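You operate a simulated robot arm through the tools that you are given. There is no shell and no other tool. Be economical: measure what you need, move in short steps, check, and stop when the job is done.

You are at the controls of a simulated robot arm. One attempt, no reset.

JOB
Pad both shoes under the toe clamp, add the yellow band, then unclamp.
Fine: one toe pad pushed into each toe; the band pushed down over both heel loops; leave the other bands on the band rack.

It is judged by the outcome, as a careful person would: the job done as asked, and still so three seconds after it is handed in. It fails if anything else is knocked over, pushed out of place, dropped, spilled or broken.

ROBOT AND FRAMES
A 6-joint arm with a two-finger parallel gripper, fixed in place. Base frame: the origin is at the foot of the arm, x ahead of it, y to its left, z up; the work surface is at about z = 75. Readings come in cm, rad, newtons and seconds.
With the tool pointing down near the work surface it reaches from about 18 to 64 cm from the base axis. Its first joint turns from -1.152 to 1.152 rad. Payload 2.7 kg.
Tool frame: the origin (TCP) lies between the finger pads and is the grasp point; the fingertips stand 2.3 cm ahead of it; z points along the fingers, y is the line along which they close. The gripper opens to 9.4 cm. The fingers are 3.8 cm wide and 1 cm thick; the gripper's body (5.4 by 9.6 cm) begins 3.9 cm behind the TCP.
Orientation is that of the tool frame in the base frame, as a unit quaternion [w, x, y, z]. With the fingers straight down and closing along the base's y, the tool's x points along the base's -x, its y along +y and its z along -z.

CONTROLS
- The arm moves only by the tool step_arm. Its argument "deltas" is a list that holds one entry, the list of rows, each a list of 7 numbers: the shift along the tool's x, y, z in cm, then the turn, a rotation vector about the tool's x, y, z in rad, then the opening, from 0 (shut) to 1 (fully open). In form: [[[tx, ty, tz, ax, ay, az, gripper], ...]]. A call has 1 to 12 rows; each row is the pose to reach, as a shift and turn from the pose commanded when the call began, along the tool's axes at that moment. Rows are played at 5 a second. More than 5 cm and 0.15 rad between two rows, or a gripper value outside its range, and nothing of the call is played. Where a pose cannot be reached the arm comes as near as it can. A force on the tool above 90 N (or 10 N above the force at the start of the call, whichever is more), or a blocked arm, ends the call early, and 0.2 s more pass. The fingers move at their own pace (about 4.5 cm/s each) and stop on an object; they squeeze with about 42 N. The grip force told is the motor's: it shows also when the fingers shut on nothing. Time passes only in rows, and 0.2 s behind the last, so rows that repeat a pose let the fingers close. It gives the time, the measured TCP pose, the force on the tool (base axes), the opening and the grip force at its end, in the units of the frame above (readings bear some noise), with the torque about the TCP (base axes, N m) and any sound that the robot's microphone picked up, and new pictures: "pictures" is both (left out), scene, wrist or none.
- Cameras (640 x 400 px; columns grow to the right, rows downward): "scene" is fixed at [8.33, -44.72, 139.15]; the picture's right is [0.65, -0.76, 0.00], its down [-0.52, -0.45, -0.72] and it looks along [0.55, 0.47, -0.69] (base axes); focal length 343 px, centre (320, 200). "wrist" rides on the gripper at [8.6, 1.6, -7.5] in the tool frame; the picture's right is [-0.18, 0.98, 0.00], its down [-0.58, -0.11, -0.81] and it looks along [-0.79, -0.15, 0.59] (tool axes); focal length 243 px, centre (320, 200). There is no depth. A picture from a camera that has moved, and an enlarged one, comes with that camera's place and axes in the base frame and with its lens.
- inspect(camera, box): a new picture of the part [left, top, right, bottom] of that camera's present view, enlarged. The clock stands still meanwhile.
- job_done(): hands the job in; it is judged then, once.

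Go step by step. Nothing tells you positions but the pictures and the camera data: compare them with the known pose of the tool, close in by small moves and look again before you grip or let go. The budget is 120 turns and 200 pictures, counting those below and the enlarged ones. Unless the task says otherwise, let go and move clear before handing in.

The tools are called by a JSON object that holds its "method" and its "body". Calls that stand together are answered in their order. step_arm: Moves the arm, as the interface text tells. Its arguments: {"type":"object","properties":{"deltas":{"type":"array","items":{"type":"array","items":{"type":"array","items":{"type":"number"}}}},"pictures":{"type":"string","enum":["both","scene","wrist","none"]}},"required":["deltas"]} The other tools are called the same way: inspect (camera, box) takes an enlarged picture of a part of a camera's view; job_done () hands the job in.

At the start:

```text
time_s: 0.0
tool_pos: [42.4, 3.29, 109.79]
orientation: [0.0, -0.001, 1.0, 0.0]
contact_force: [-0.1, -0.4, 0.5]
ft_torque: [-0.02, 0.01, 0.01]
opening: 9.41
grasp_force: 0.2
```

scene: 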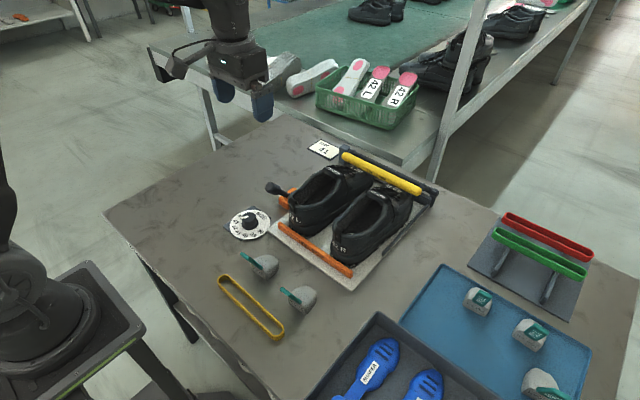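
wrist: 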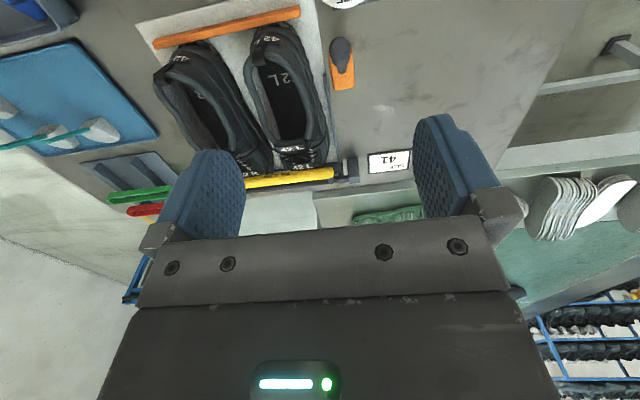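

I see two shoes on a board with a yellow toe bar, some toe pads with teal tabs, a yellow band on the table and a rack with red and green bands. I'll look closer before moving.

{"method": "inspect", "body": {"camera": "scene", "box": [210, 130, 450, 350]}}

{"method": "inspect", "body": {"camera": "scene", "box": [380, 190, 620, 400]}}

{"method": "inspect", "body": {"camera": "wrist", "box": [120, 0, 430, 200]}}

```text
1.82 times, centred on (330, 240) of scene
camera zoom: at [8.33, -44.72, 139.15], right [0.65, -0.76, 0.0], down [-0.52, -0.45, -0.72], along [0.55, 0.47, -0.69], focal length 624 px, centre (302, 127)
```

zoom: 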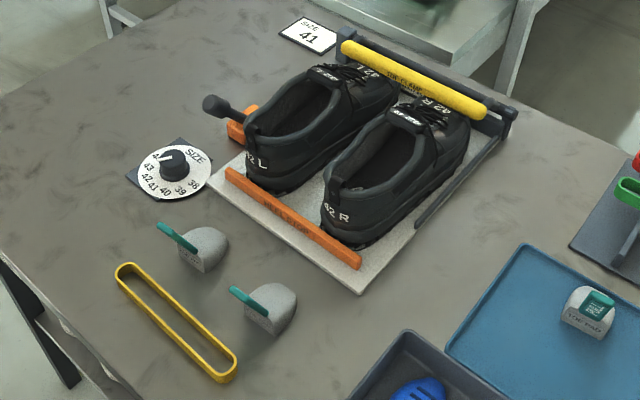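

```text
1.90 times, centred on (500, 295) of scene
camera zoom: at [8.33, -44.72, 139.15], right [0.65, -0.76, 0.0], down [-0.52, -0.45, -0.72], along [0.55, 0.47, -0.69], focal length 653 px, centre (-23, 19)
```

zoom: 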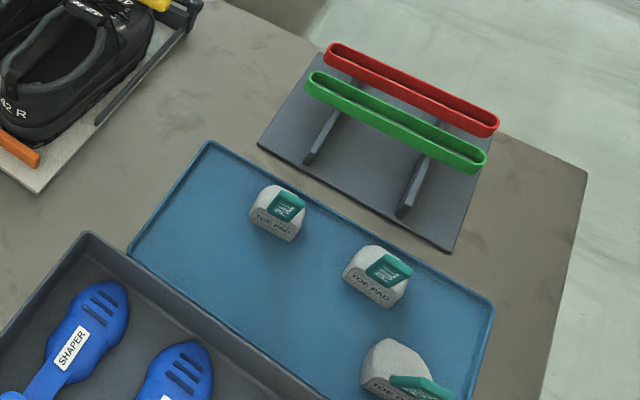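

```text
2.00 times, centred on (275, 100) of wrist
camera zoom: at [33.76, 5.01, 117.22], right [0.18, 0.98, 0.0], down [0.58, -0.11, 0.81], along [0.79, -0.15, -0.59], focal length 485 px, centre (410, 400)
```

zoom: 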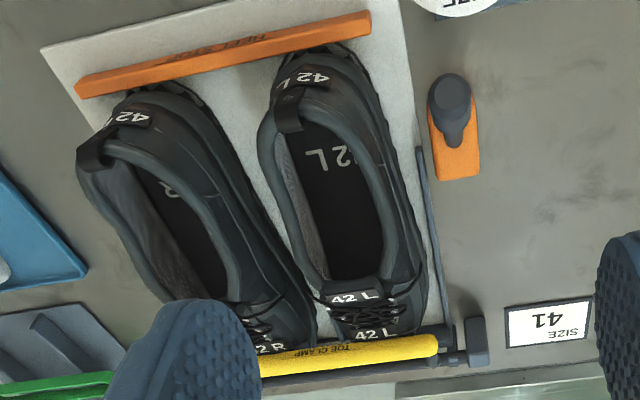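

{"method": "inspect", "body": {"camera": "scene", "box": [215, 240, 335, 320]}}

{"method": "inspect", "body": {"camera": "scene", "box": [450, 280, 570, 400]}}

{"method": "inspect", "body": {"camera": "scene", "box": [225, 140, 345, 240]}}

{"method": "inspect", "body": {"camera": "scene", "box": [320, 140, 450, 250]}}

```text
5.00 times, centred on (275, 280) of scene
camera zoom: at [8.33, -44.72, 139.15], right [0.65, -0.76, 0.0], down [-0.52, -0.45, -0.72], along [0.55, 0.47, -0.69], focal length 1715 px, centre (545, -200)
```

zoom: 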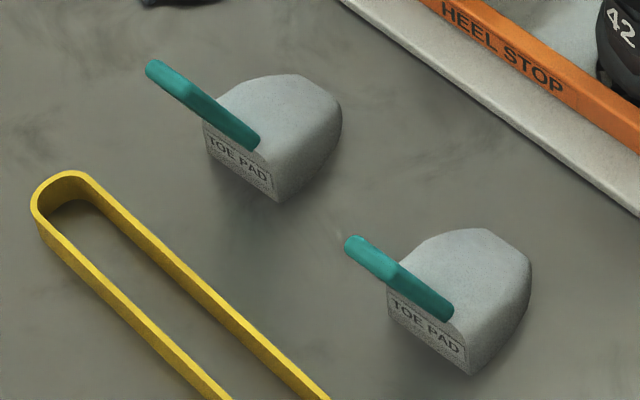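

```text
3.33 times, centred on (510, 340) of scene
camera zoom: at [8.33, -44.72, 139.15], right [0.65, -0.76, 0.0], down [-0.52, -0.45, -0.72], along [0.55, 0.47, -0.69], focal length 1144 px, centre (-313, -267)
```

zoom: 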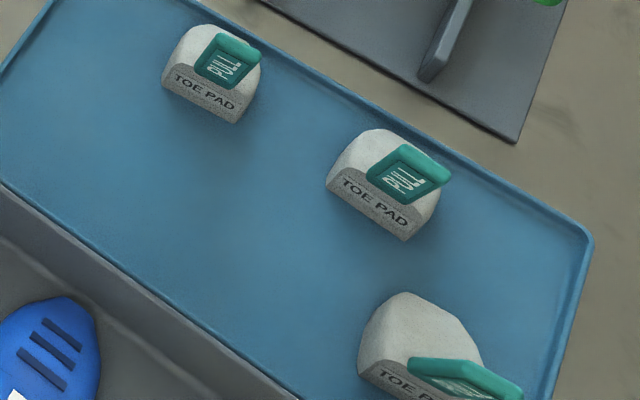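

```text
4.00 times, centred on (285, 190) of scene
camera zoom: at [8.33, -44.72, 139.15], right [0.65, -0.76, 0.0], down [-0.52, -0.45, -0.72], along [0.55, 0.47, -0.69], focal length 1372 px, centre (460, 240)
```

zoom: 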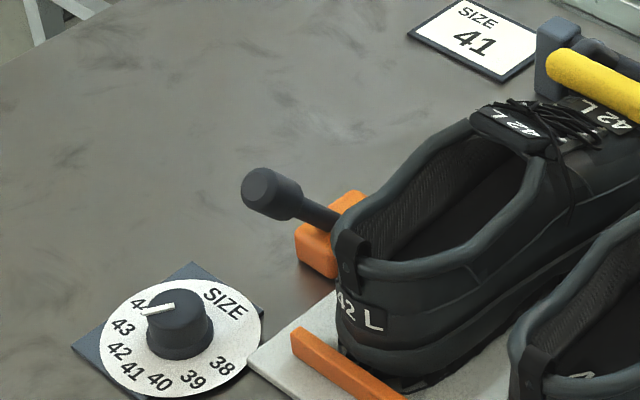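

```text
3.64 times, centred on (385, 195) of scene
camera zoom: at [8.33, -44.72, 139.15], right [0.65, -0.76, 0.0], down [-0.52, -0.45, -0.72], along [0.55, 0.47, -0.69], focal length 1247 px, centre (84, 218)
```

zoom: 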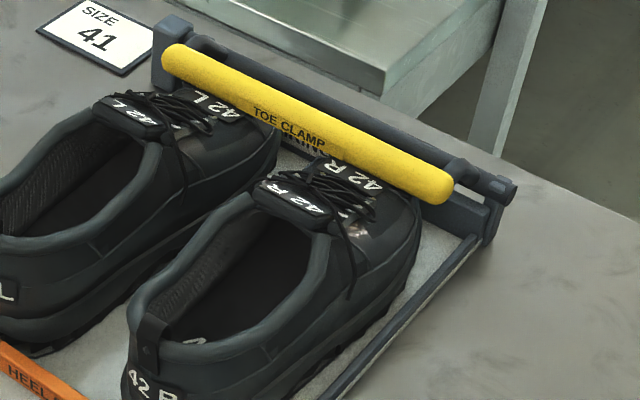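

I'll swing the tool round to look at the clamp and lever from the left side.

{"method": "step_arm", "body": {"deltas": [[[-1, 0.5, 1, 0, 0, 0.14, 1], [-2, 1, 2, 0, 0, 0.28, 1], [-3, 2, 3, 0, 0, 0.42, 1], [-4, 3, 4, 0, 0, 0.56, 1], [-5, 4, 5, 0, 0, 0.7, 1], [-6, 5, 6, 0, 0, 0.84, 1], [-7, 6, 7, 0, 0, 0.98, 1], [-8, 7, 8, 0, 0, 1.12, 1], [-9, 8, 9, 0, 0, 1.26, 1], [-10, 9, 10, 0, 0, 1.4, 1], [-10, 9, 10, 0, 0, 1.4, 1]]], "pictures": "both"}}

```text
time_s: 2.4
tool_pos: [52.6, 12.25, 99.86]
orientation: [0.0, 0.644, 0.765, -0.001]
contact_force: [-0.1, 0.3, 0.1]
ft_torque: [0.01, -0.01, 0.0]
opening: 9.4
grasp_force: 0.1
camera wrist: at [52.73, 21.16, 107.36], right [1.0, -0.02, 0.0], down [-0.01, -0.59, 0.81], along [-0.01, -0.81, -0.59], focal length 243 px, centre (320, 200)
```

scene: 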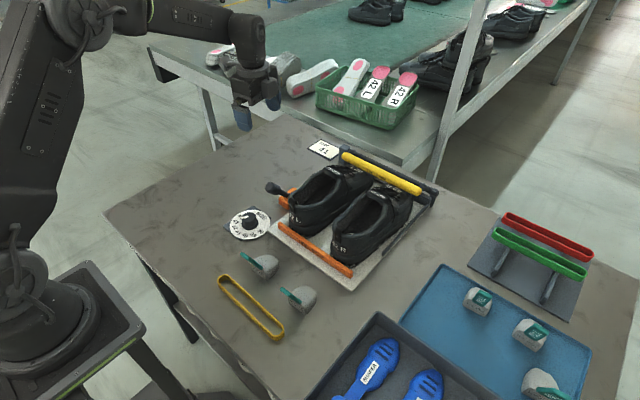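
wrist: 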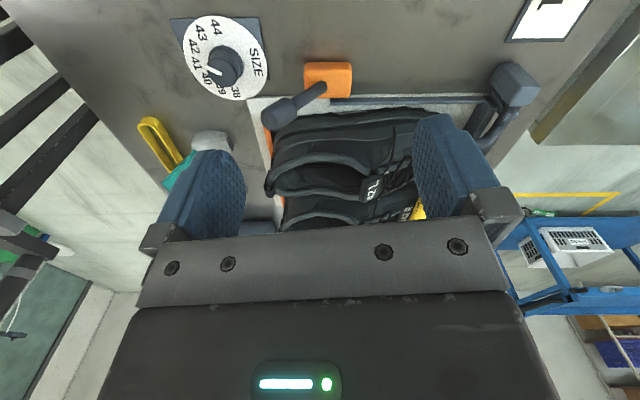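

{"method": "inspect", "body": {"camera": "wrist", "box": [240, 40, 560, 240]}}

{"method": "inspect", "body": {"camera": "wrist", "box": [160, 0, 280, 110]}}

```text
2.00 times, centred on (400, 140) of wrist
camera zoom: at [52.73, 21.16, 107.36], right [1.0, -0.02, 0.0], down [-0.01, -0.59, 0.81], along [-0.01, -0.81, -0.59], focal length 485 px, centre (160, 320)
```

zoom: 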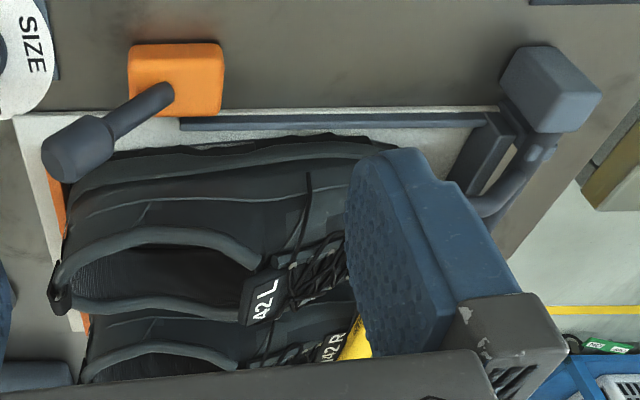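

```text
3.64 times, centred on (220, 55) of wrist
camera zoom: at [52.73, 21.16, 107.36], right [1.0, -0.02, 0.0], down [-0.01, -0.59, 0.81], along [-0.01, -0.81, -0.59], focal length 882 px, centre (684, 727)
```

zoom: 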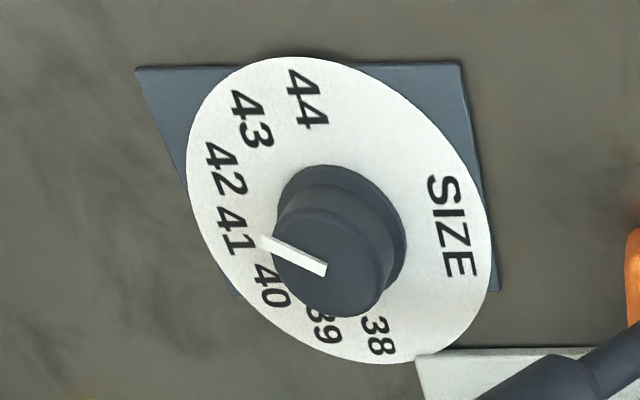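

{"method": "step_arm", "body": {"deltas": [[[2, 1, 3, 0, 0, 0, 0], [4, 2, 6, 0, 0, 0, 0], [6, 3, 9, 0, 0, 0, 0], [7, 4.6, 12, 0, 0, 0, 0], [7, 4.6, 13, 0, 0, 0, 0], [7, 4.6, 13, 0, 0, 0, 0]]], "pictures": "wrist"}}

```text
time_s: 3.8
tool_pos: [55.99, 20.06, 86.7]
orientation: [0.0, 0.644, 0.765, 0.0]
contact_force: [-0.6, -0.6, -0.1]
ft_torque: [0.0, 0.01, 0.03]
opening: 0.0
grasp_force: 33.2
camera wrist: at [56.17, 28.96, 94.27], right [1.0, -0.01, 0.0], down [-0.01, -0.59, 0.81], along [-0.01, -0.81, -0.59], focal length 243 px, centre (320, 200)
```

wrist: 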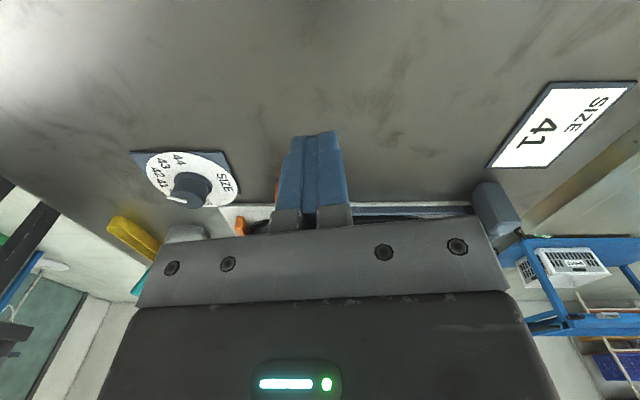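

{"method": "step_arm", "body": {"deltas": [[[0, 0, -3, 0, -0.14, 0, 0], [0, 0, -3.3, 0, -0.28, 0, 0], [0, 0, -3.3, 0, -0.42, 0, 0], [0, 0, -3.3, 0, -0.56, 0, 0], [0, 0, -3.3, 0, -0.7, 0, 0], [0, 0, -3.3, 0, -0.75, 0, 0], [0, 0, -3.3, 0, -0.75, 0, 0]]], "pictures": "wrist"}}

```text
time_s: 5.4
tool_pos: [55.83, 19.98, 90.19]
orientation: [0.281, 0.599, 0.712, -0.236]
contact_force: [-0.3, 0.4, 0.2]
ft_torque: [0.01, 0.02, 0.01]
opening: 0.01
grasp_force: 41.6
camera wrist: at [55.5, 31.63, 89.68], right [0.99, 0.03, 0.13], down [-0.13, 0.1, 0.99], along [0.02, -0.99, 0.11], focal length 243 px, centre (320, 200)
```

wrist: 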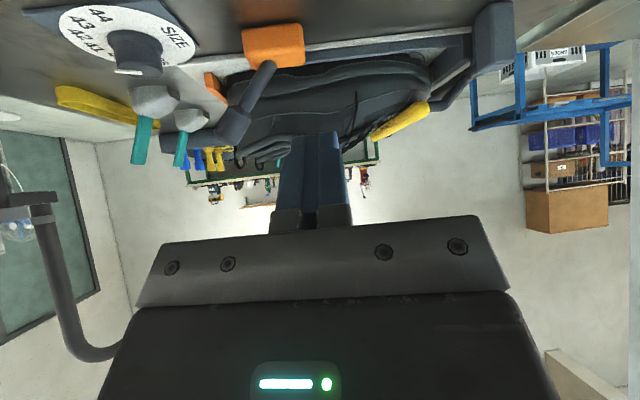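

{"method": "inspect", "body": {"camera": "wrist", "box": [310, 0, 550, 150]}}

{"method": "inspect", "body": {"camera": "wrist", "box": [50, 0, 310, 180]}}

```text
2.67 times, centred on (430, 75) of wrist
camera zoom: at [55.5, 31.63, 89.68], right [0.99, 0.03, 0.13], down [-0.13, 0.1, 0.99], along [0.02, -0.99, 0.11], focal length 647 px, centre (27, 533)
```

zoom: 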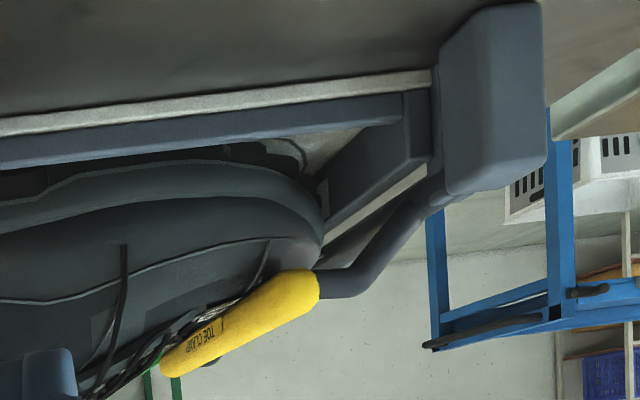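

```text
2.22 times, centred on (180, 90) of wrist
camera zoom: at [55.5, 31.63, 89.68], right [0.99, 0.03, 0.13], down [-0.13, 0.1, 0.99], along [0.02, -0.99, 0.11], focal length 539 px, centre (631, 444)
```

zoom: 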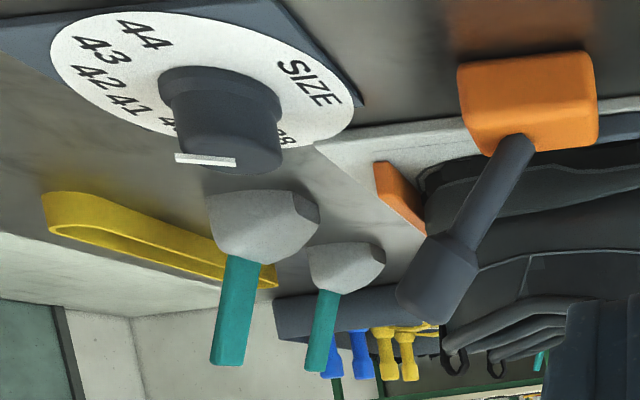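

{"method": "step_arm", "body": {"deltas": [[[-1.1, 0, -1.2, 0, 0.14, 0, 0], [-2.2, 0, -2.4, 0, 0.28, 0, 0], [-3.3, 0, -3.6, 0, 0.42, 0, 0], [-4.4, 0, -4.7, 0, 0.56, 0, 0], [-5.4, 0, -5.9, 0, 0.7, 0, 0], [-5.4, 0, -5.9, 0, 0.75, 0, 0]]], "pictures": "none"}}

```text
time_s: 6.8
tool_pos: [55.75, 20.01, 98.02]
orientation: [0.0, 0.644, 0.765, 0.001]
contact_force: [-0.1, -0.8, 0.6]
ft_torque: [0.01, -0.02, 0.01]
opening: 0.0
grasp_force: 41.7
```

{"method": "step_arm", "body": {"deltas": [[[-2.58, -3.27, 0, 0, 0, -0.14, 0.5], [-5.16, -6.54, 0, 0, 0, -0.28, 0.5], [-7.74, -9.81, 0, 0, 0, -0.42, 0.5], [-10.3, -13.1, 0, 0, 0, -0.56, 0.5], [-12.9, -16.35, 0, 0, 0, -0.7, 0.5], [-15.5, -19.6, 0, 0, 0, -0.84, 0.5], [-18.1, -22.9, 0, 0, 0, -0.98, 0.5], [-20.6, -26.2, 0, 0, 0, -1.12, 0.5], [-23.2, -29.4, 1, 0, 0, -1.26, 0.5], [-25.8, -32.7, 1, 0, 0, -1.4, 0.5], [-25.8, -32.7, 1, 0, 0, -1.4, 0.5]]], "pictures": "both"}}

```text
time_s: 9.2
tool_pos: [28.07, -11.04, 96.87]
orientation: [-0.001, -0.001, 1.0, 0.001]
contact_force: [0.3, 0.2, 0.0]
ft_torque: [0.0, 0.04, -0.04]
opening: 4.72
grasp_force: 0.1
camera wrist: at [19.38, -9.32, 104.32], right [0.18, 0.98, 0.0], down [0.58, -0.11, 0.81], along [0.79, -0.15, -0.59], focal length 243 px, centre (320, 200)
```

scene: 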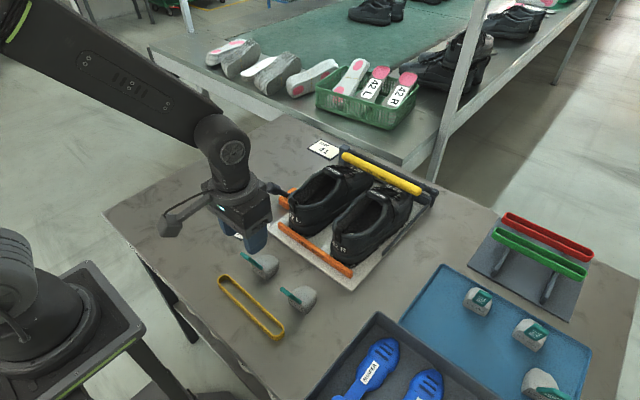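
wrist: 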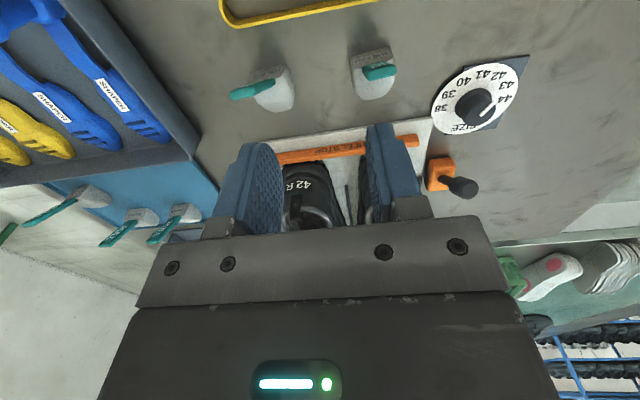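

{"method": "inspect", "body": {"camera": "wrist", "box": [220, 0, 430, 130]}}

```text
3.05 times, centred on (325, 65) of wrist
camera zoom: at [19.38, -9.32, 104.32], right [0.18, 0.98, 0.0], down [0.58, -0.11, 0.81], along [0.79, -0.15, -0.59], focal length 739 px, centre (305, 611)
```

zoom: 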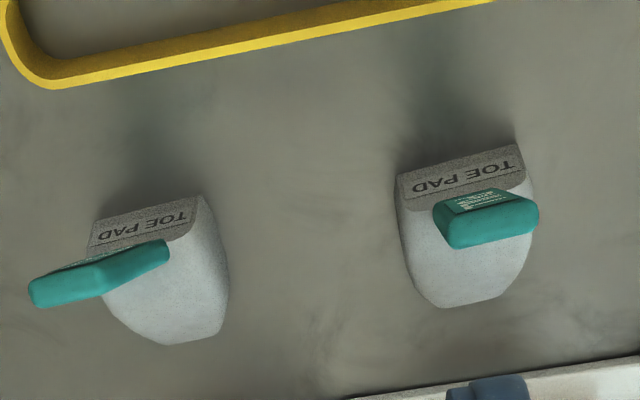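

Both table pads point ahead with a pull tab standing at their rear; the clamp bar is already down on the toes. Next I look straight over the shoes to measure their mouths and heel loops.

{"method": "step_arm", "body": {"deltas": [[[-4, 0, -2, 0, 0, 0, 1], [-8, 0, -4, 0, 0, 0, 1], [-12, 0, -6, 0, 0, 0, 1], [-16, 0, -8, 0, 0, 0, 1], [-16, 0, -8, 0, 0, 0, 1]]], "pictures": "wrist"}}

{"method": "inspect", "body": {"camera": "wrist", "box": [180, 0, 440, 180]}}

```text
time_s: 10.4
tool_pos: [43.85, -10.99, 105.26]
orientation: [0.0, -0.001, 1.0, -0.001]
contact_force: [-0.4, 0.6, -0.3]
ft_torque: [-0.03, 0.0, 0.0]
opening: 9.39
grasp_force: 0.0
camera wrist: at [35.19, -9.31, 112.8], right [0.18, 0.98, 0.0], down [0.58, -0.11, 0.81], along [0.79, -0.15, -0.59], focal length 243 px, centre (320, 200)
```

wrist: 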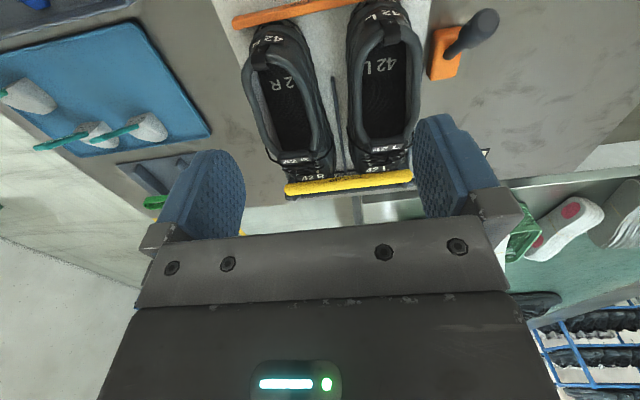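

```text
2.22 times, centred on (310, 90) of wrist
camera zoom: at [35.19, -9.31, 112.8], right [0.18, 0.98, 0.0], down [0.58, -0.11, 0.81], along [0.79, -0.15, -0.59], focal length 539 px, centre (342, 444)
```

zoom: 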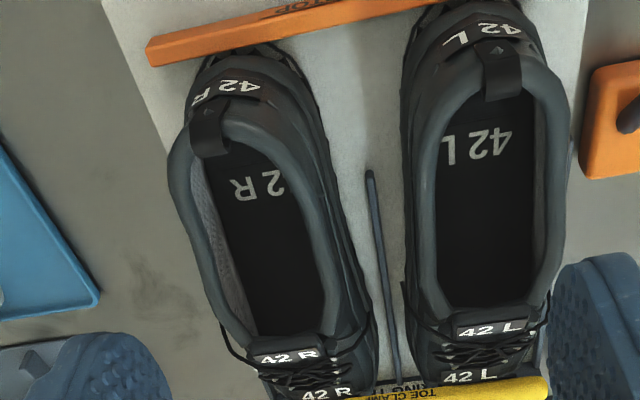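

{"method": "step_arm", "body": {"deltas": [[[4, 1, 1, 0, -0.1, 0, 0.6], [8, 2, 3, 0, -0.2, 0, 0.6], [11, 3, 6, 0, -0.3, 0, 0.6], [13, 4, 10, 0, -0.35, 0, 0.6], [14.3, 4.8, 14, 0, -0.35, 0, 0.6], [14.3, 4.8, 17, 0, -0.35, 0, 0.6], [14.3, 4.8, 17, 0, -0.35, 0, 0.6]]], "pictures": "both"}}

{"method": "inspect", "body": {"camera": "wrist", "box": [180, 0, 480, 240]}}

{"method": "inspect", "body": {"camera": "scene", "box": [200, 180, 360, 330]}}

```text
time_s: 12.0
tool_pos: [29.71, -6.55, 87.95]
orientation: [0.174, 0.0, 0.985, 0.001]
contact_force: [-0.6, 0.0, -0.1]
ft_torque: [-0.01, -0.01, -0.03]
opening: 5.66
grasp_force: 0.0
camera wrist: at [19.0, -4.8, 91.91], right [0.17, 0.98, 0.06], down [0.27, -0.11, 0.96], along [0.95, -0.15, -0.28], focal length 243 px, centre (320, 200)
```

scene: 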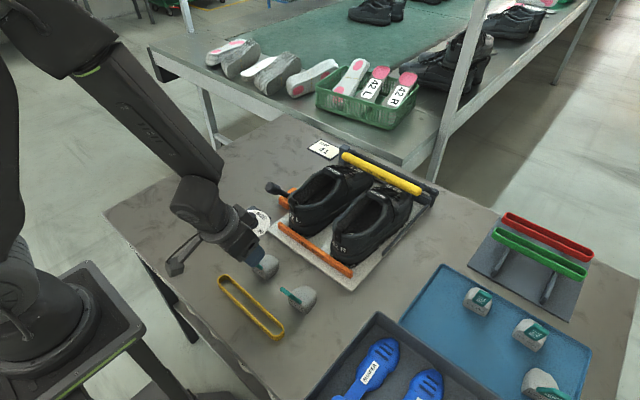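
wrist: 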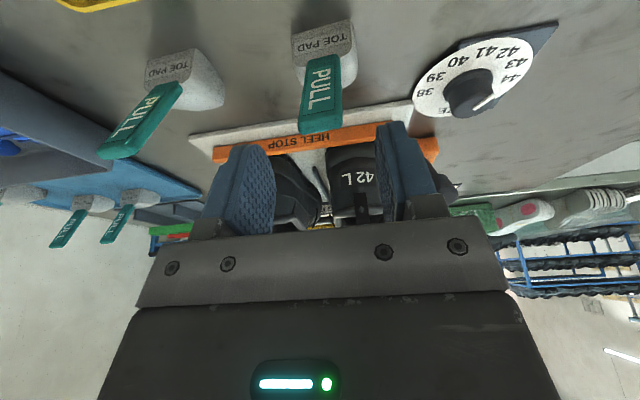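

```text
1.67 times, centred on (330, 120) of wrist
camera zoom: at [19.0, -4.8, 91.91], right [0.17, 0.98, 0.06], down [0.27, -0.11, 0.96], along [0.95, -0.15, -0.28], focal length 404 px, centre (303, 333)
```

zoom: 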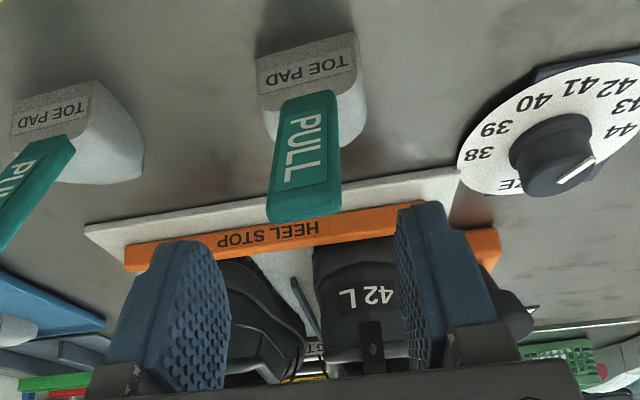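

```text
2.67 times, centred on (280, 255) of scene
camera zoom: at [8.33, -44.72, 139.15], right [0.65, -0.76, 0.0], down [-0.52, -0.45, -0.72], along [0.55, 0.47, -0.69], focal length 915 px, centre (427, 53)
```

zoom: 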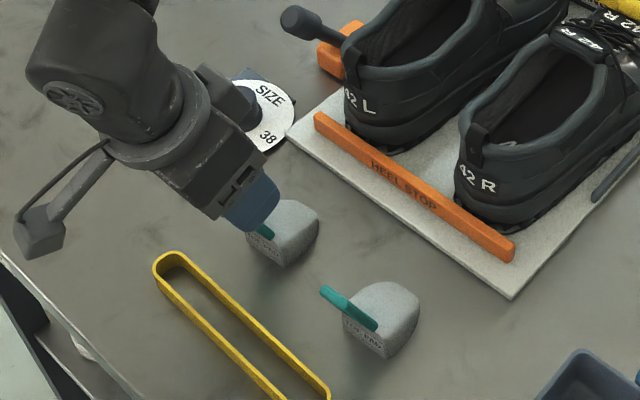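

{"method": "step_arm", "body": {"deltas": [[[0.8, 0.25, 2, 0, 0, 0, 0.6], [0.8, 0.25, 4, 0, 0, 0, 0.6], [0.8, 0.25, 5.3, 0, 0, 0, 0.6], [0.8, 0.25, 6.1, 0, 0, 0, 0.6], [0.8, 0.25, 6.1, 0, 0, 0, 0.6]]], "pictures": "both"}}

{"method": "inspect", "body": {"camera": "wrist", "box": [200, 20, 440, 240]}}

{"method": "inspect", "body": {"camera": "scene", "box": [220, 220, 320, 310]}}

```text
time_s: 13.2
tool_pos: [31.12, -6.0, 81.99]
orientation: [0.175, 0.0, 0.985, 0.001]
contact_force: [-0.4, -0.5, 0.6]
ft_torque: [0.0, 0.02, 0.01]
opening: 5.63
grasp_force: 0.0
out of reach, approached as far as the arm can: row 1, 2
camera wrist: at [20.4, -4.25, 86.03], right [0.17, 0.98, 0.06], down [0.27, -0.11, 0.96], along [0.95, -0.15, -0.28], focal length 243 px, centre (320, 200)
```

scene: 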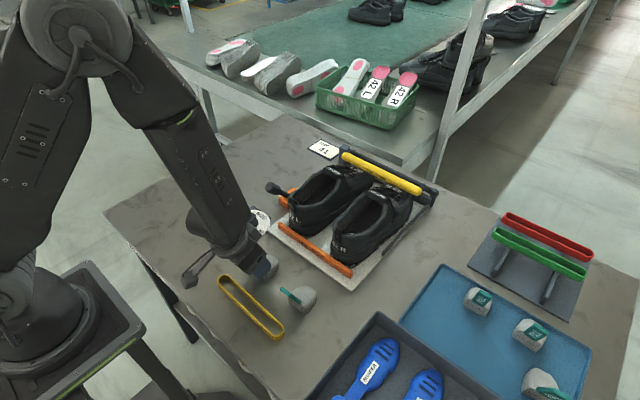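
wrist: 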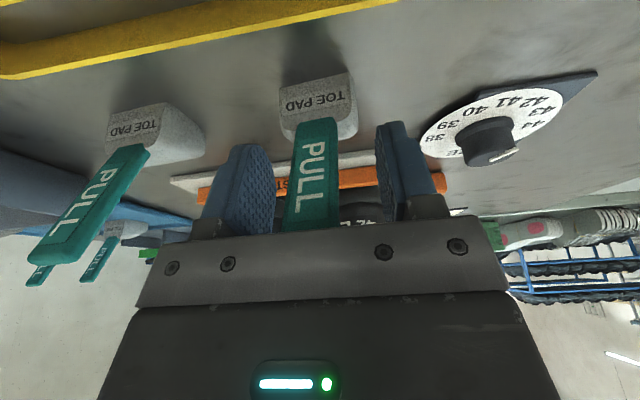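

```text
1.82 times, centred on (320, 130) of wrist
camera zoom: at [20.4, -4.25, 86.03], right [0.17, 0.98, 0.06], down [0.27, -0.11, 0.96], along [0.95, -0.15, -0.28], focal length 441 px, centre (320, 327)
```

zoom: 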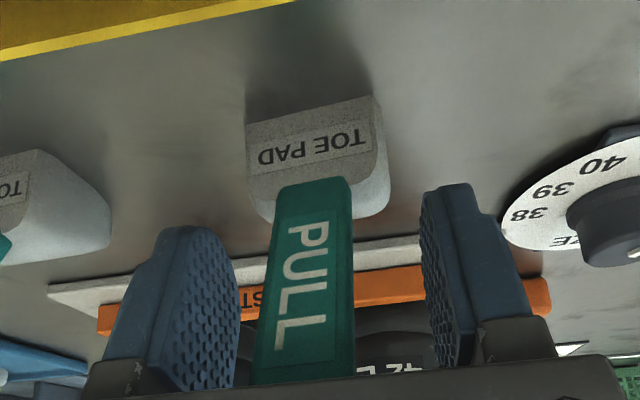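

```text
4.44 times, centred on (270, 265) of scene
camera zoom: at [8.33, -44.72, 139.15], right [0.65, -0.76, 0.0], down [-0.52, -0.45, -0.72], along [0.55, 0.47, -0.69], focal length 1525 px, centre (542, -89)
```

zoom: 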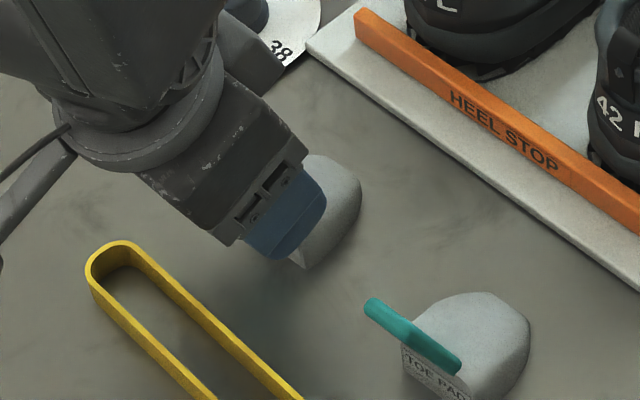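

{"method": "step_arm", "body": {"deltas": [[[0, -0.4, 0, 0, 0, 0, 0.6], [0, -0.4, 0, 0, 0, 0, 0.1], [0, -0.4, 0, 0, 0, 0, 0.1], [0, -0.4, 0, 0, 0, 0, 0.1], [0, -0.4, 0, 0, 0, 0, 0.1]]], "pictures": "wrist"}}

```text
time_s: 14.4
tool_pos: [31.05, -6.42, 81.98]
orientation: [0.174, 0.0, 0.985, 0.0]
contact_force: [0.8, 0.0, -0.4]
ft_torque: [0.02, 0.02, -0.04]
opening: 2.31
grasp_force: 42.1
camera wrist: at [20.37, -4.57, 86.07], right [0.17, 0.98, 0.06], down [0.27, -0.11, 0.96], along [0.95, -0.15, -0.28], focal length 243 px, centre (320, 200)
```

wrist: 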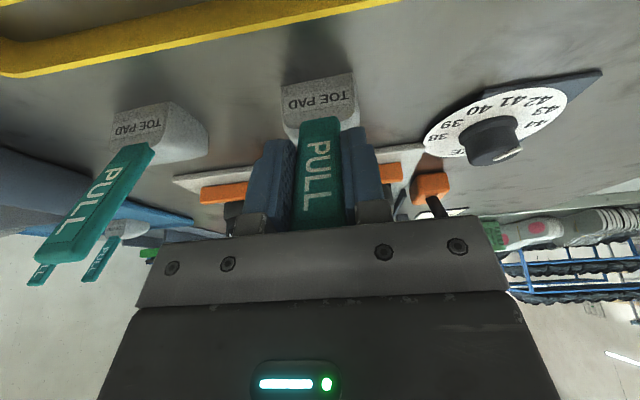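

{"method": "step_arm", "body": {"deltas": [[[-0.35, 0, -0.94, 0, 0, 0, 0.1], [-1.7, 0, -4.7, 0, 0, 0, 0.1], [-3.4, 0, -9.4, 0, 0, 0, 0.1], [-5.1, 0, -14, 0, 0, 0, 0.1], [-9.2, 0.4, -13.6, 0, 0, 0, 0.1], [-13.9, 0.8, -11.9, 0, 0, 0, 0.1], [-18.6, 1.2, -10.2, 0, 0, 0, 0.1], [-22.5, 1.5, -8.8, 0, 0, 0, 0.1], [-24.7, 1.7, -8, 0, 0, 0, 0.1], [-24.7, 1.7, -8, 0, 0, 0, 0.1]]], "pictures": "both"}}

{"method": "inspect", "body": {"camera": "wrist", "box": [180, 0, 480, 240]}}

{"method": "inspect", "body": {"camera": "scene", "box": [220, 110, 440, 280]}}

```text
refused: row 6 steps farther than a row can; nothing moved
```

```text
1.67 times, centred on (330, 120) of wrist
camera zoom: at [20.37, -4.57, 86.07], right [0.17, 0.98, 0.06], down [0.27, -0.11, 0.96], along [0.95, -0.15, -0.28], focal length 404 px, centre (303, 333)
```

zoom: 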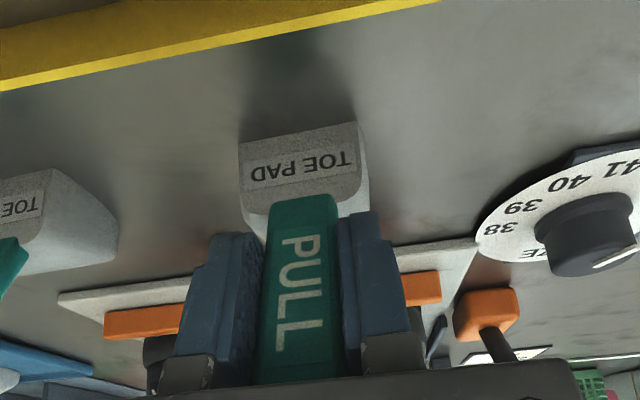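

```text
2.35 times, centred on (330, 195) of scene
camera zoom: at [8.33, -44.72, 139.15], right [0.65, -0.76, 0.0], down [-0.52, -0.45, -0.72], along [0.55, 0.47, -0.69], focal length 807 px, centre (296, 212)
```

zoom: 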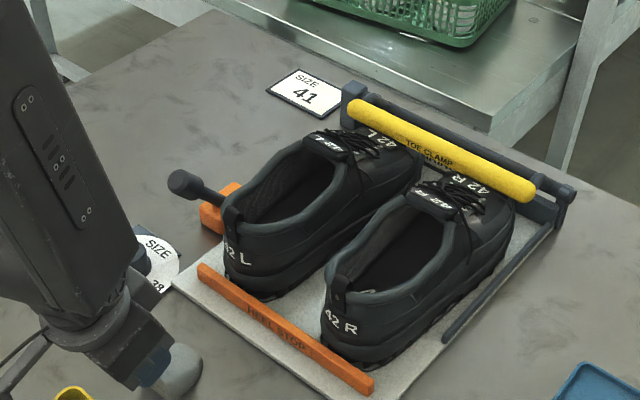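

The pad is gripped by its tab. The step was too long for a row, so I'll resend with shorter ones to lift it and carry it over the left shoe.

{"method": "step_arm", "body": {"deltas": [[[-0.35, 0, -0.94, 0, 0, 0, 0.1], [-1.7, 0, -4.7, 0, 0, 0, 0.1], [-3.3, 0, -9.1, 0, 0, 0, 0.1], [-4.9, 0, -13.5, 0, 0, 0, 0.1], [-8.9, 0.4, -13.2, 0, 0, 0, 0.1], [-13.1, 0.8, -11.9, 0, 0, 0, 0.1], [-17.3, 1.2, -10.5, 0, 0, 0, 0.1], [-21.5, 1.5, -9.1, 0, 0, 0, 0.1], [-24.7, 1.7, -8, 0, 0, 0, 0.1], [-24.7, 1.7, -8, 0, 0, 0, 0.1]]], "pictures": "both"}}

{"method": "inspect", "body": {"camera": "wrist", "box": [180, 0, 480, 240]}}

{"method": "inspect", "body": {"camera": "scene", "box": [220, 110, 440, 280]}}

```text
time_s: 16.6
tool_pos: [51.58, -4.71, 98.13]
orientation: [0.173, 0.0, 0.985, 0.0]
contact_force: [0.1, -0.1, -0.5]
ft_torque: [0.0, -0.01, 0.01]
opening: 2.29
grasp_force: 41.8
out of reach, approached as far as the arm can: row 2
camera wrist: at [40.96, -3.02, 102.24], right [0.17, 0.98, 0.06], down [0.27, -0.11, 0.96], along [0.95, -0.15, -0.28], focal length 243 px, centre (320, 200)
```

scene: 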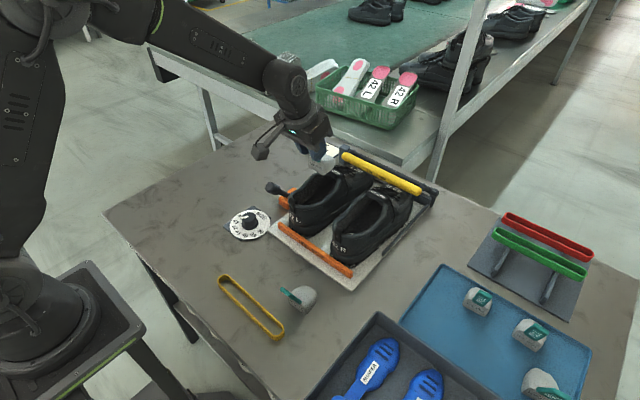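
wrist: 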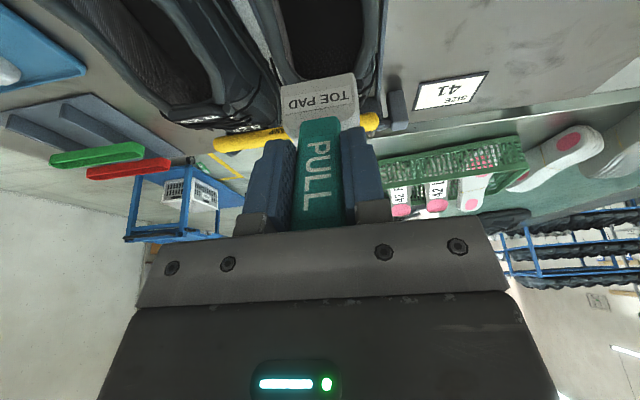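

```text
1.67 times, centred on (330, 120) of wrist
camera zoom: at [40.96, -3.02, 102.24], right [0.17, 0.98, 0.06], down [0.27, -0.11, 0.96], along [0.95, -0.15, -0.28], focal length 404 px, centre (303, 333)
```

zoom: 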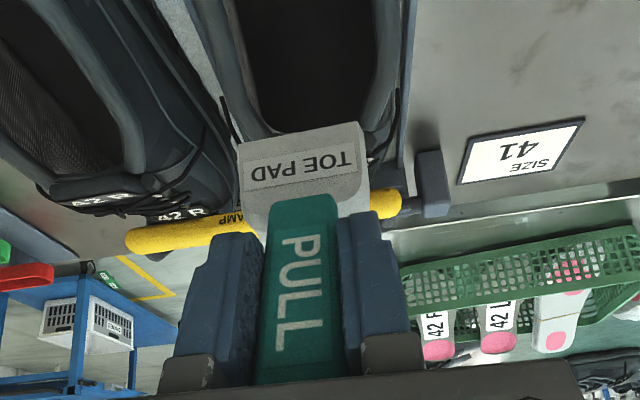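

```text
2.35 times, centred on (330, 195) of scene
camera zoom: at [8.34, -44.72, 139.15], right [0.65, -0.76, 0.0], down [-0.52, -0.45, -0.72], along [0.55, 0.47, -0.69], focal length 807 px, centre (296, 212)
```

zoom: 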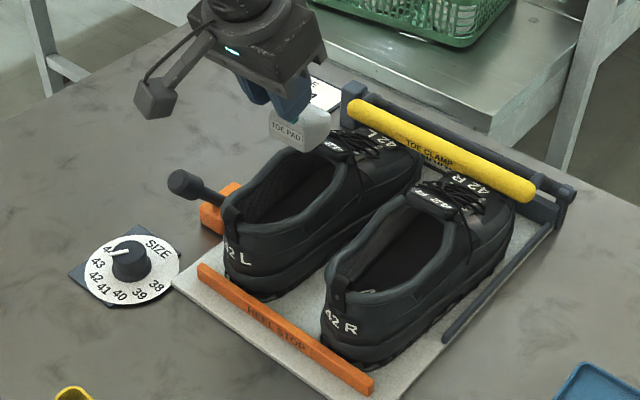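

{"method": "step_arm", "body": {"deltas": [[[1.6, 0.3, 2.6, 0, 0, 0, 0.1], [2.3, 0.3, 4.5, 0, 0, 0, 0.1], [3, 0.3, 6.4, 0, 0, 0, 0.1], [3.65, 0.3, 8.26, 0, 0, 0, 0.1], [3.65, 0.3, 8.26, 0, 0, 0, 0.1]]], "pictures": "both"}}

{"method": "inspect", "body": {"camera": "wrist", "box": [180, 0, 480, 240]}}

{"method": "inspect", "body": {"camera": "scene", "box": [260, 110, 420, 250]}}

```text
time_s: 17.8
tool_pos: [50.83, -4.15, 89.03]
orientation: [0.175, -0.001, 0.985, 0.0]
contact_force: [-0.2, -0.2, 0.0]
ft_torque: [0.01, 0.01, -0.04]
opening: 2.33
grasp_force: 42.0
camera wrist: at [40.14, -2.48, 93.1], right [0.17, 0.98, 0.06], down [0.27, -0.11, 0.96], along [0.95, -0.15, -0.28], focal length 243 px, centre (320, 200)
```

scene: 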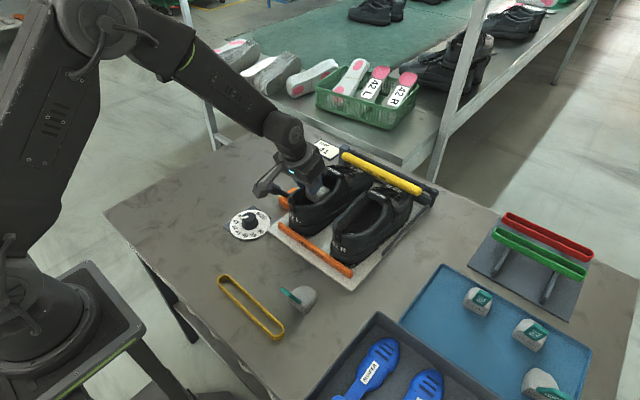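
wrist: 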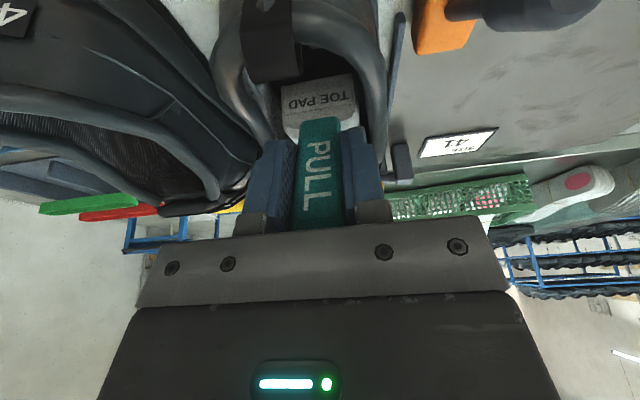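

```text
1.67 times, centred on (330, 120) of wrist
camera zoom: at [40.14, -2.48, 93.1], right [0.17, 0.98, 0.06], down [0.27, -0.11, 0.96], along [0.95, -0.15, -0.28], focal length 404 px, centre (303, 333)
```

zoom: 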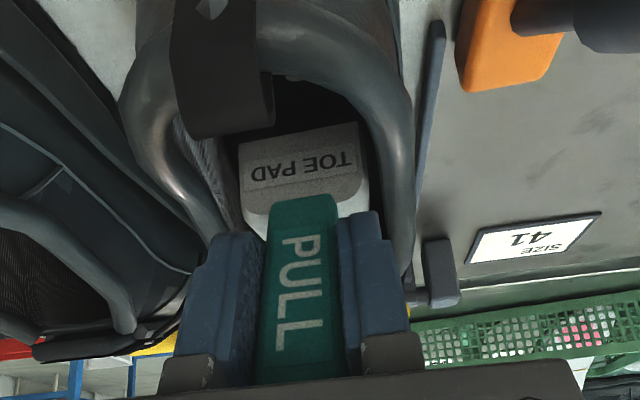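

```text
2.86 times, centred on (340, 180) of scene
camera zoom: at [8.33, -44.72, 139.15], right [0.65, -0.76, 0.0], down [-0.52, -0.45, -0.72], along [0.55, 0.47, -0.69], focal length 980 px, centre (263, 257)
```

zoom: 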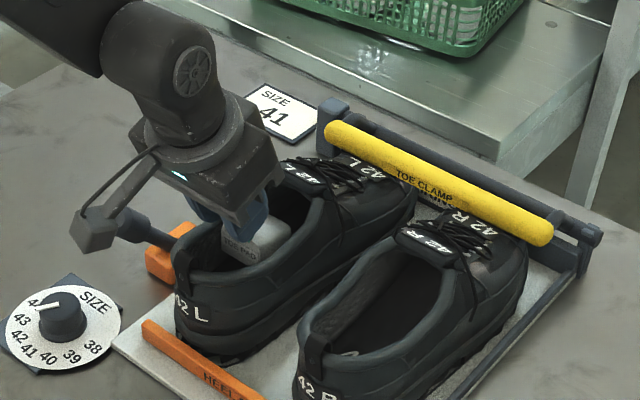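

{"method": "step_arm", "body": {"deltas": [[[0.34, 0, 0.94, 0, 0, 0, 0.1], [0.69, 0, 1.88, 0, 0, 0, 0.1], [0.94, 0, 2.6, 0, 0, 0, 0.1], [0.94, 0, 2.6, 0, 0, 0, 0.1]]], "pictures": "wrist"}}

{"method": "inspect", "body": {"camera": "scene", "box": [260, 110, 420, 250]}}

```text
time_s: 18.8
tool_pos: [50.83, -4.33, 86.17]
orientation: [0.174, 0.0, 0.985, 0.0]
contact_force: [0.7, 0.2, -1.3]
ft_torque: [0.01, 0.03, -0.01]
opening: 2.31
grasp_force: 42.1
camera wrist: at [40.14, -2.54, 90.19], right [0.17, 0.98, 0.06], down [0.27, -0.11, 0.96], along [0.95, -0.15, -0.28], focal length 243 px, centre (320, 200)
```

wrist: 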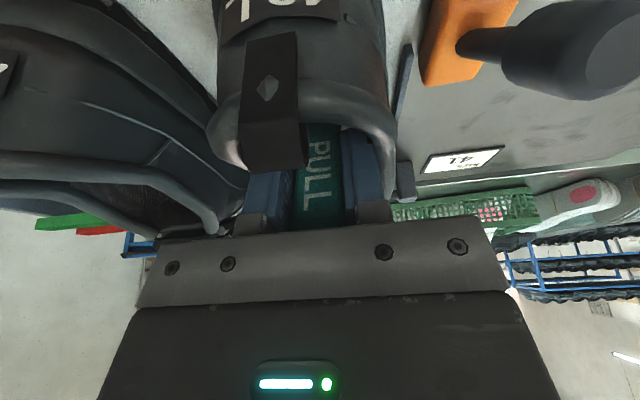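

```text
2.86 times, centred on (340, 180) of scene
camera zoom: at [8.33, -44.72, 139.15], right [0.65, -0.76, 0.0], down [-0.52, -0.45, -0.72], along [0.55, 0.47, -0.69], focal length 980 px, centre (263, 257)
```

zoom: 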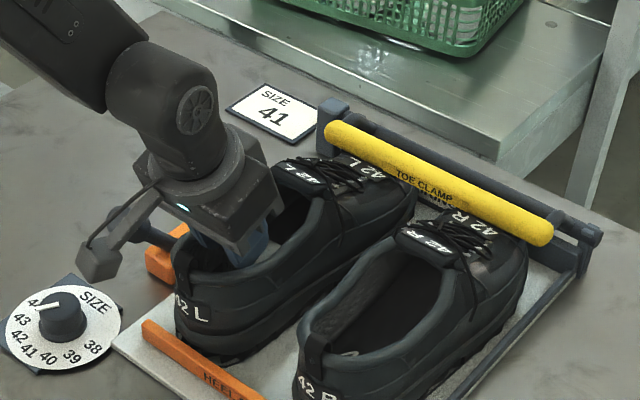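

{"method": "step_arm", "body": {"deltas": [[[0.1, 0, 0.28, 0, 0, 0, 0.1], [0.2, 0, 0.56, 0, 0, 0, 0.1], [0.2, 0, 0.56, 0, 0, 0, 0.1]]], "pictures": "none"}}

```text
time_s: 19.6
tool_pos: [50.71, -4.18, 85.72]
orientation: [0.174, 0.0, 0.985, 0.0]
contact_force: [-0.6, 0.3, 0.8]
ft_torque: [0.02, 0.01, 0.0]
opening: 2.31
grasp_force: 41.9
```

{"method": "step_arm", "body": {"deltas": [[[0.1, 0, 0.28, 0, 0, 0, 0.1], [0.2, 0, 0.56, 0, 0, 0, 0.1], [0.2, 0, 0.56, 0, 0, 0, 0.1]]], "pictures": "none"}}

```text
time_s: 20.4
tool_pos: [51.02, -4.27, 85.35]
orientation: [0.178, 0.001, 0.984, 0.0]
contact_force: [-8.4, -0.3, 23.9]
ft_torque: [0.16, 0.03, 0.03]
opening: 2.34
grasp_force: 42.0
```

{"method": "step_arm", "body": {"deltas": [[[-0.12, 0, -0.35, 0, 0, 0, 0.1], [-0.6, 0, -0.18, 0, 0, 0, 0.1], [-1.05, 0, 0, 0, 0, 0, 0.1], [-1.55, 0, 0.17, 0, 0, 0, 0.1], [-2, 0, 0.34, 0, 0, 0, 0.1], [-2, 0, 0.34, 0, 0, 0, 0.1]]], "pictures": "both"}}

{"method": "inspect", "body": {"camera": "scene", "box": [260, 110, 420, 250]}}

```text
time_s: 21.8
tool_pos: [52.97, -4.38, 85.41]
orientation: [0.174, 0.0, 0.985, 0.0]
contact_force: [-0.2, -0.2, -0.6]
ft_torque: [0.0, -0.02, 0.04]
opening: 2.32
grasp_force: 42.0
camera wrist: at [42.16, -2.62, 89.48], right [0.17, 0.98, 0.06], down [0.27, -0.11, 0.96], along [0.95, -0.15, -0.28], focal length 243 px, centre (320, 200)
```

scene: 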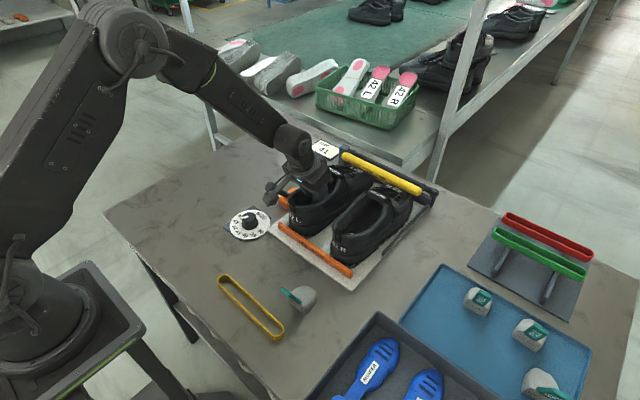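
wrist: 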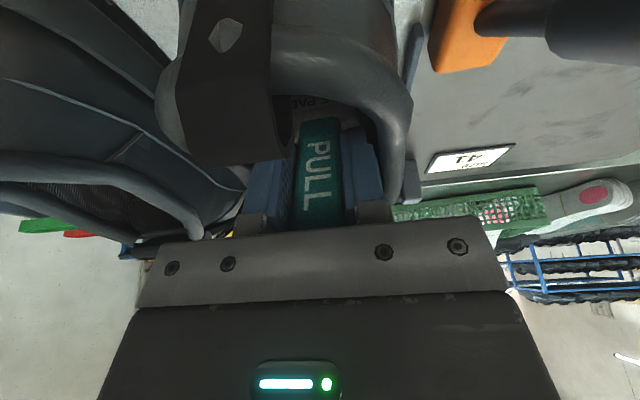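

```text
2.86 times, centred on (340, 180) of scene
camera zoom: at [8.33, -44.72, 139.15], right [0.65, -0.76, 0.0], down [-0.52, -0.45, -0.72], along [0.55, 0.47, -0.69], focal length 980 px, centre (263, 257)
```

zoom: 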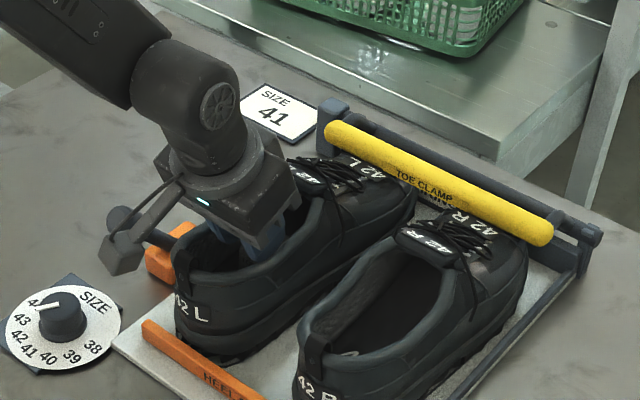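

{"method": "step_arm", "body": {"deltas": [[[0, 0, 0, 0, 0, 0, 0.36], [0, 0, 0, 0, 0, 0, 0.36], [0, 0, -2, 0, 0, 0, 0.36], [-0.7, 0, -5, 0, 0, 0, 0.36], [-1.7, 0, -9, 0, 0, 0, 0.36], [-2.7, 0, -13, 0, 0, 0, 0.36], [-2.7, 0, -13, 0, 0, 0, 0.36]]], "pictures": "both"}}

{"method": "inspect", "body": {"camera": "wrist", "box": [180, 0, 480, 240]}}

{"method": "inspect", "body": {"camera": "scene", "box": [260, 110, 420, 250]}}

```text
time_s: 23.4
tool_pos: [50.78, -4.56, 98.55]
orientation: [0.173, -0.001, 0.985, 0.0]
contact_force: [0.3, -0.5, -0.4]
ft_torque: [-0.02, 0.0, 0.01]
opening: 3.38
grasp_force: 0.0
camera wrist: at [40.17, -2.87, 102.63], right [0.17, 0.98, 0.06], down [0.27, -0.11, 0.96], along [0.95, -0.15, -0.28], focal length 243 px, centre (320, 200)
```

scene: 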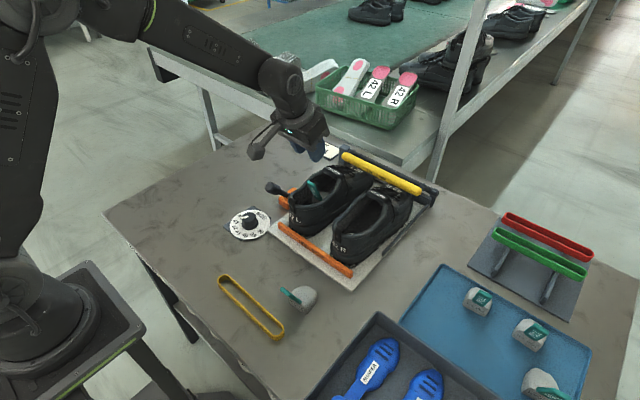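
wrist: 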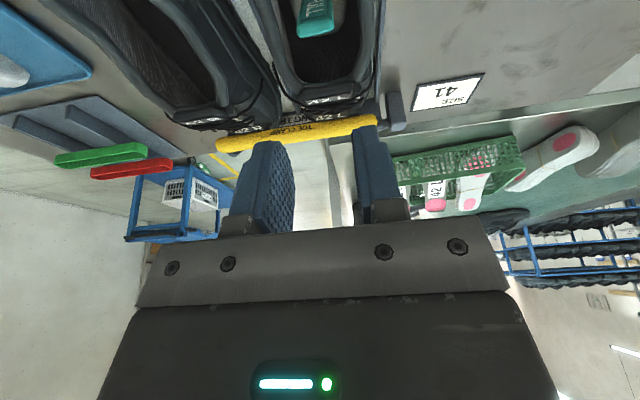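

```text
1.67 times, centred on (330, 120) of wrist
camera zoom: at [40.17, -2.87, 102.63], right [0.17, 0.98, 0.06], down [0.27, -0.11, 0.96], along [0.95, -0.15, -0.28], focal length 404 px, centre (303, 333)
```

zoom: 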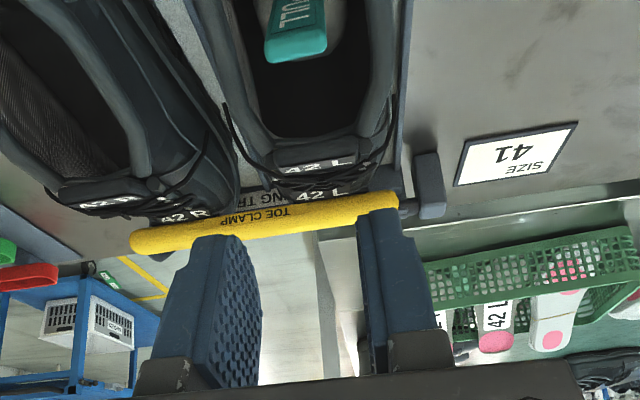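

```text
2.86 times, centred on (340, 180) of scene
camera zoom: at [8.33, -44.72, 139.15], right [0.65, -0.76, 0.0], down [-0.52, -0.45, -0.72], along [0.55, 0.47, -0.69], focal length 980 px, centre (263, 257)
```

zoom: 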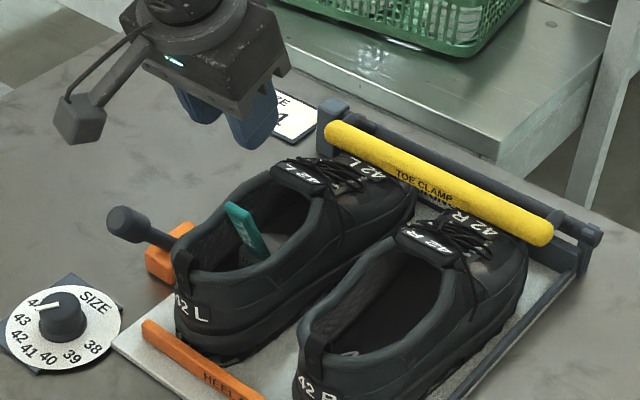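

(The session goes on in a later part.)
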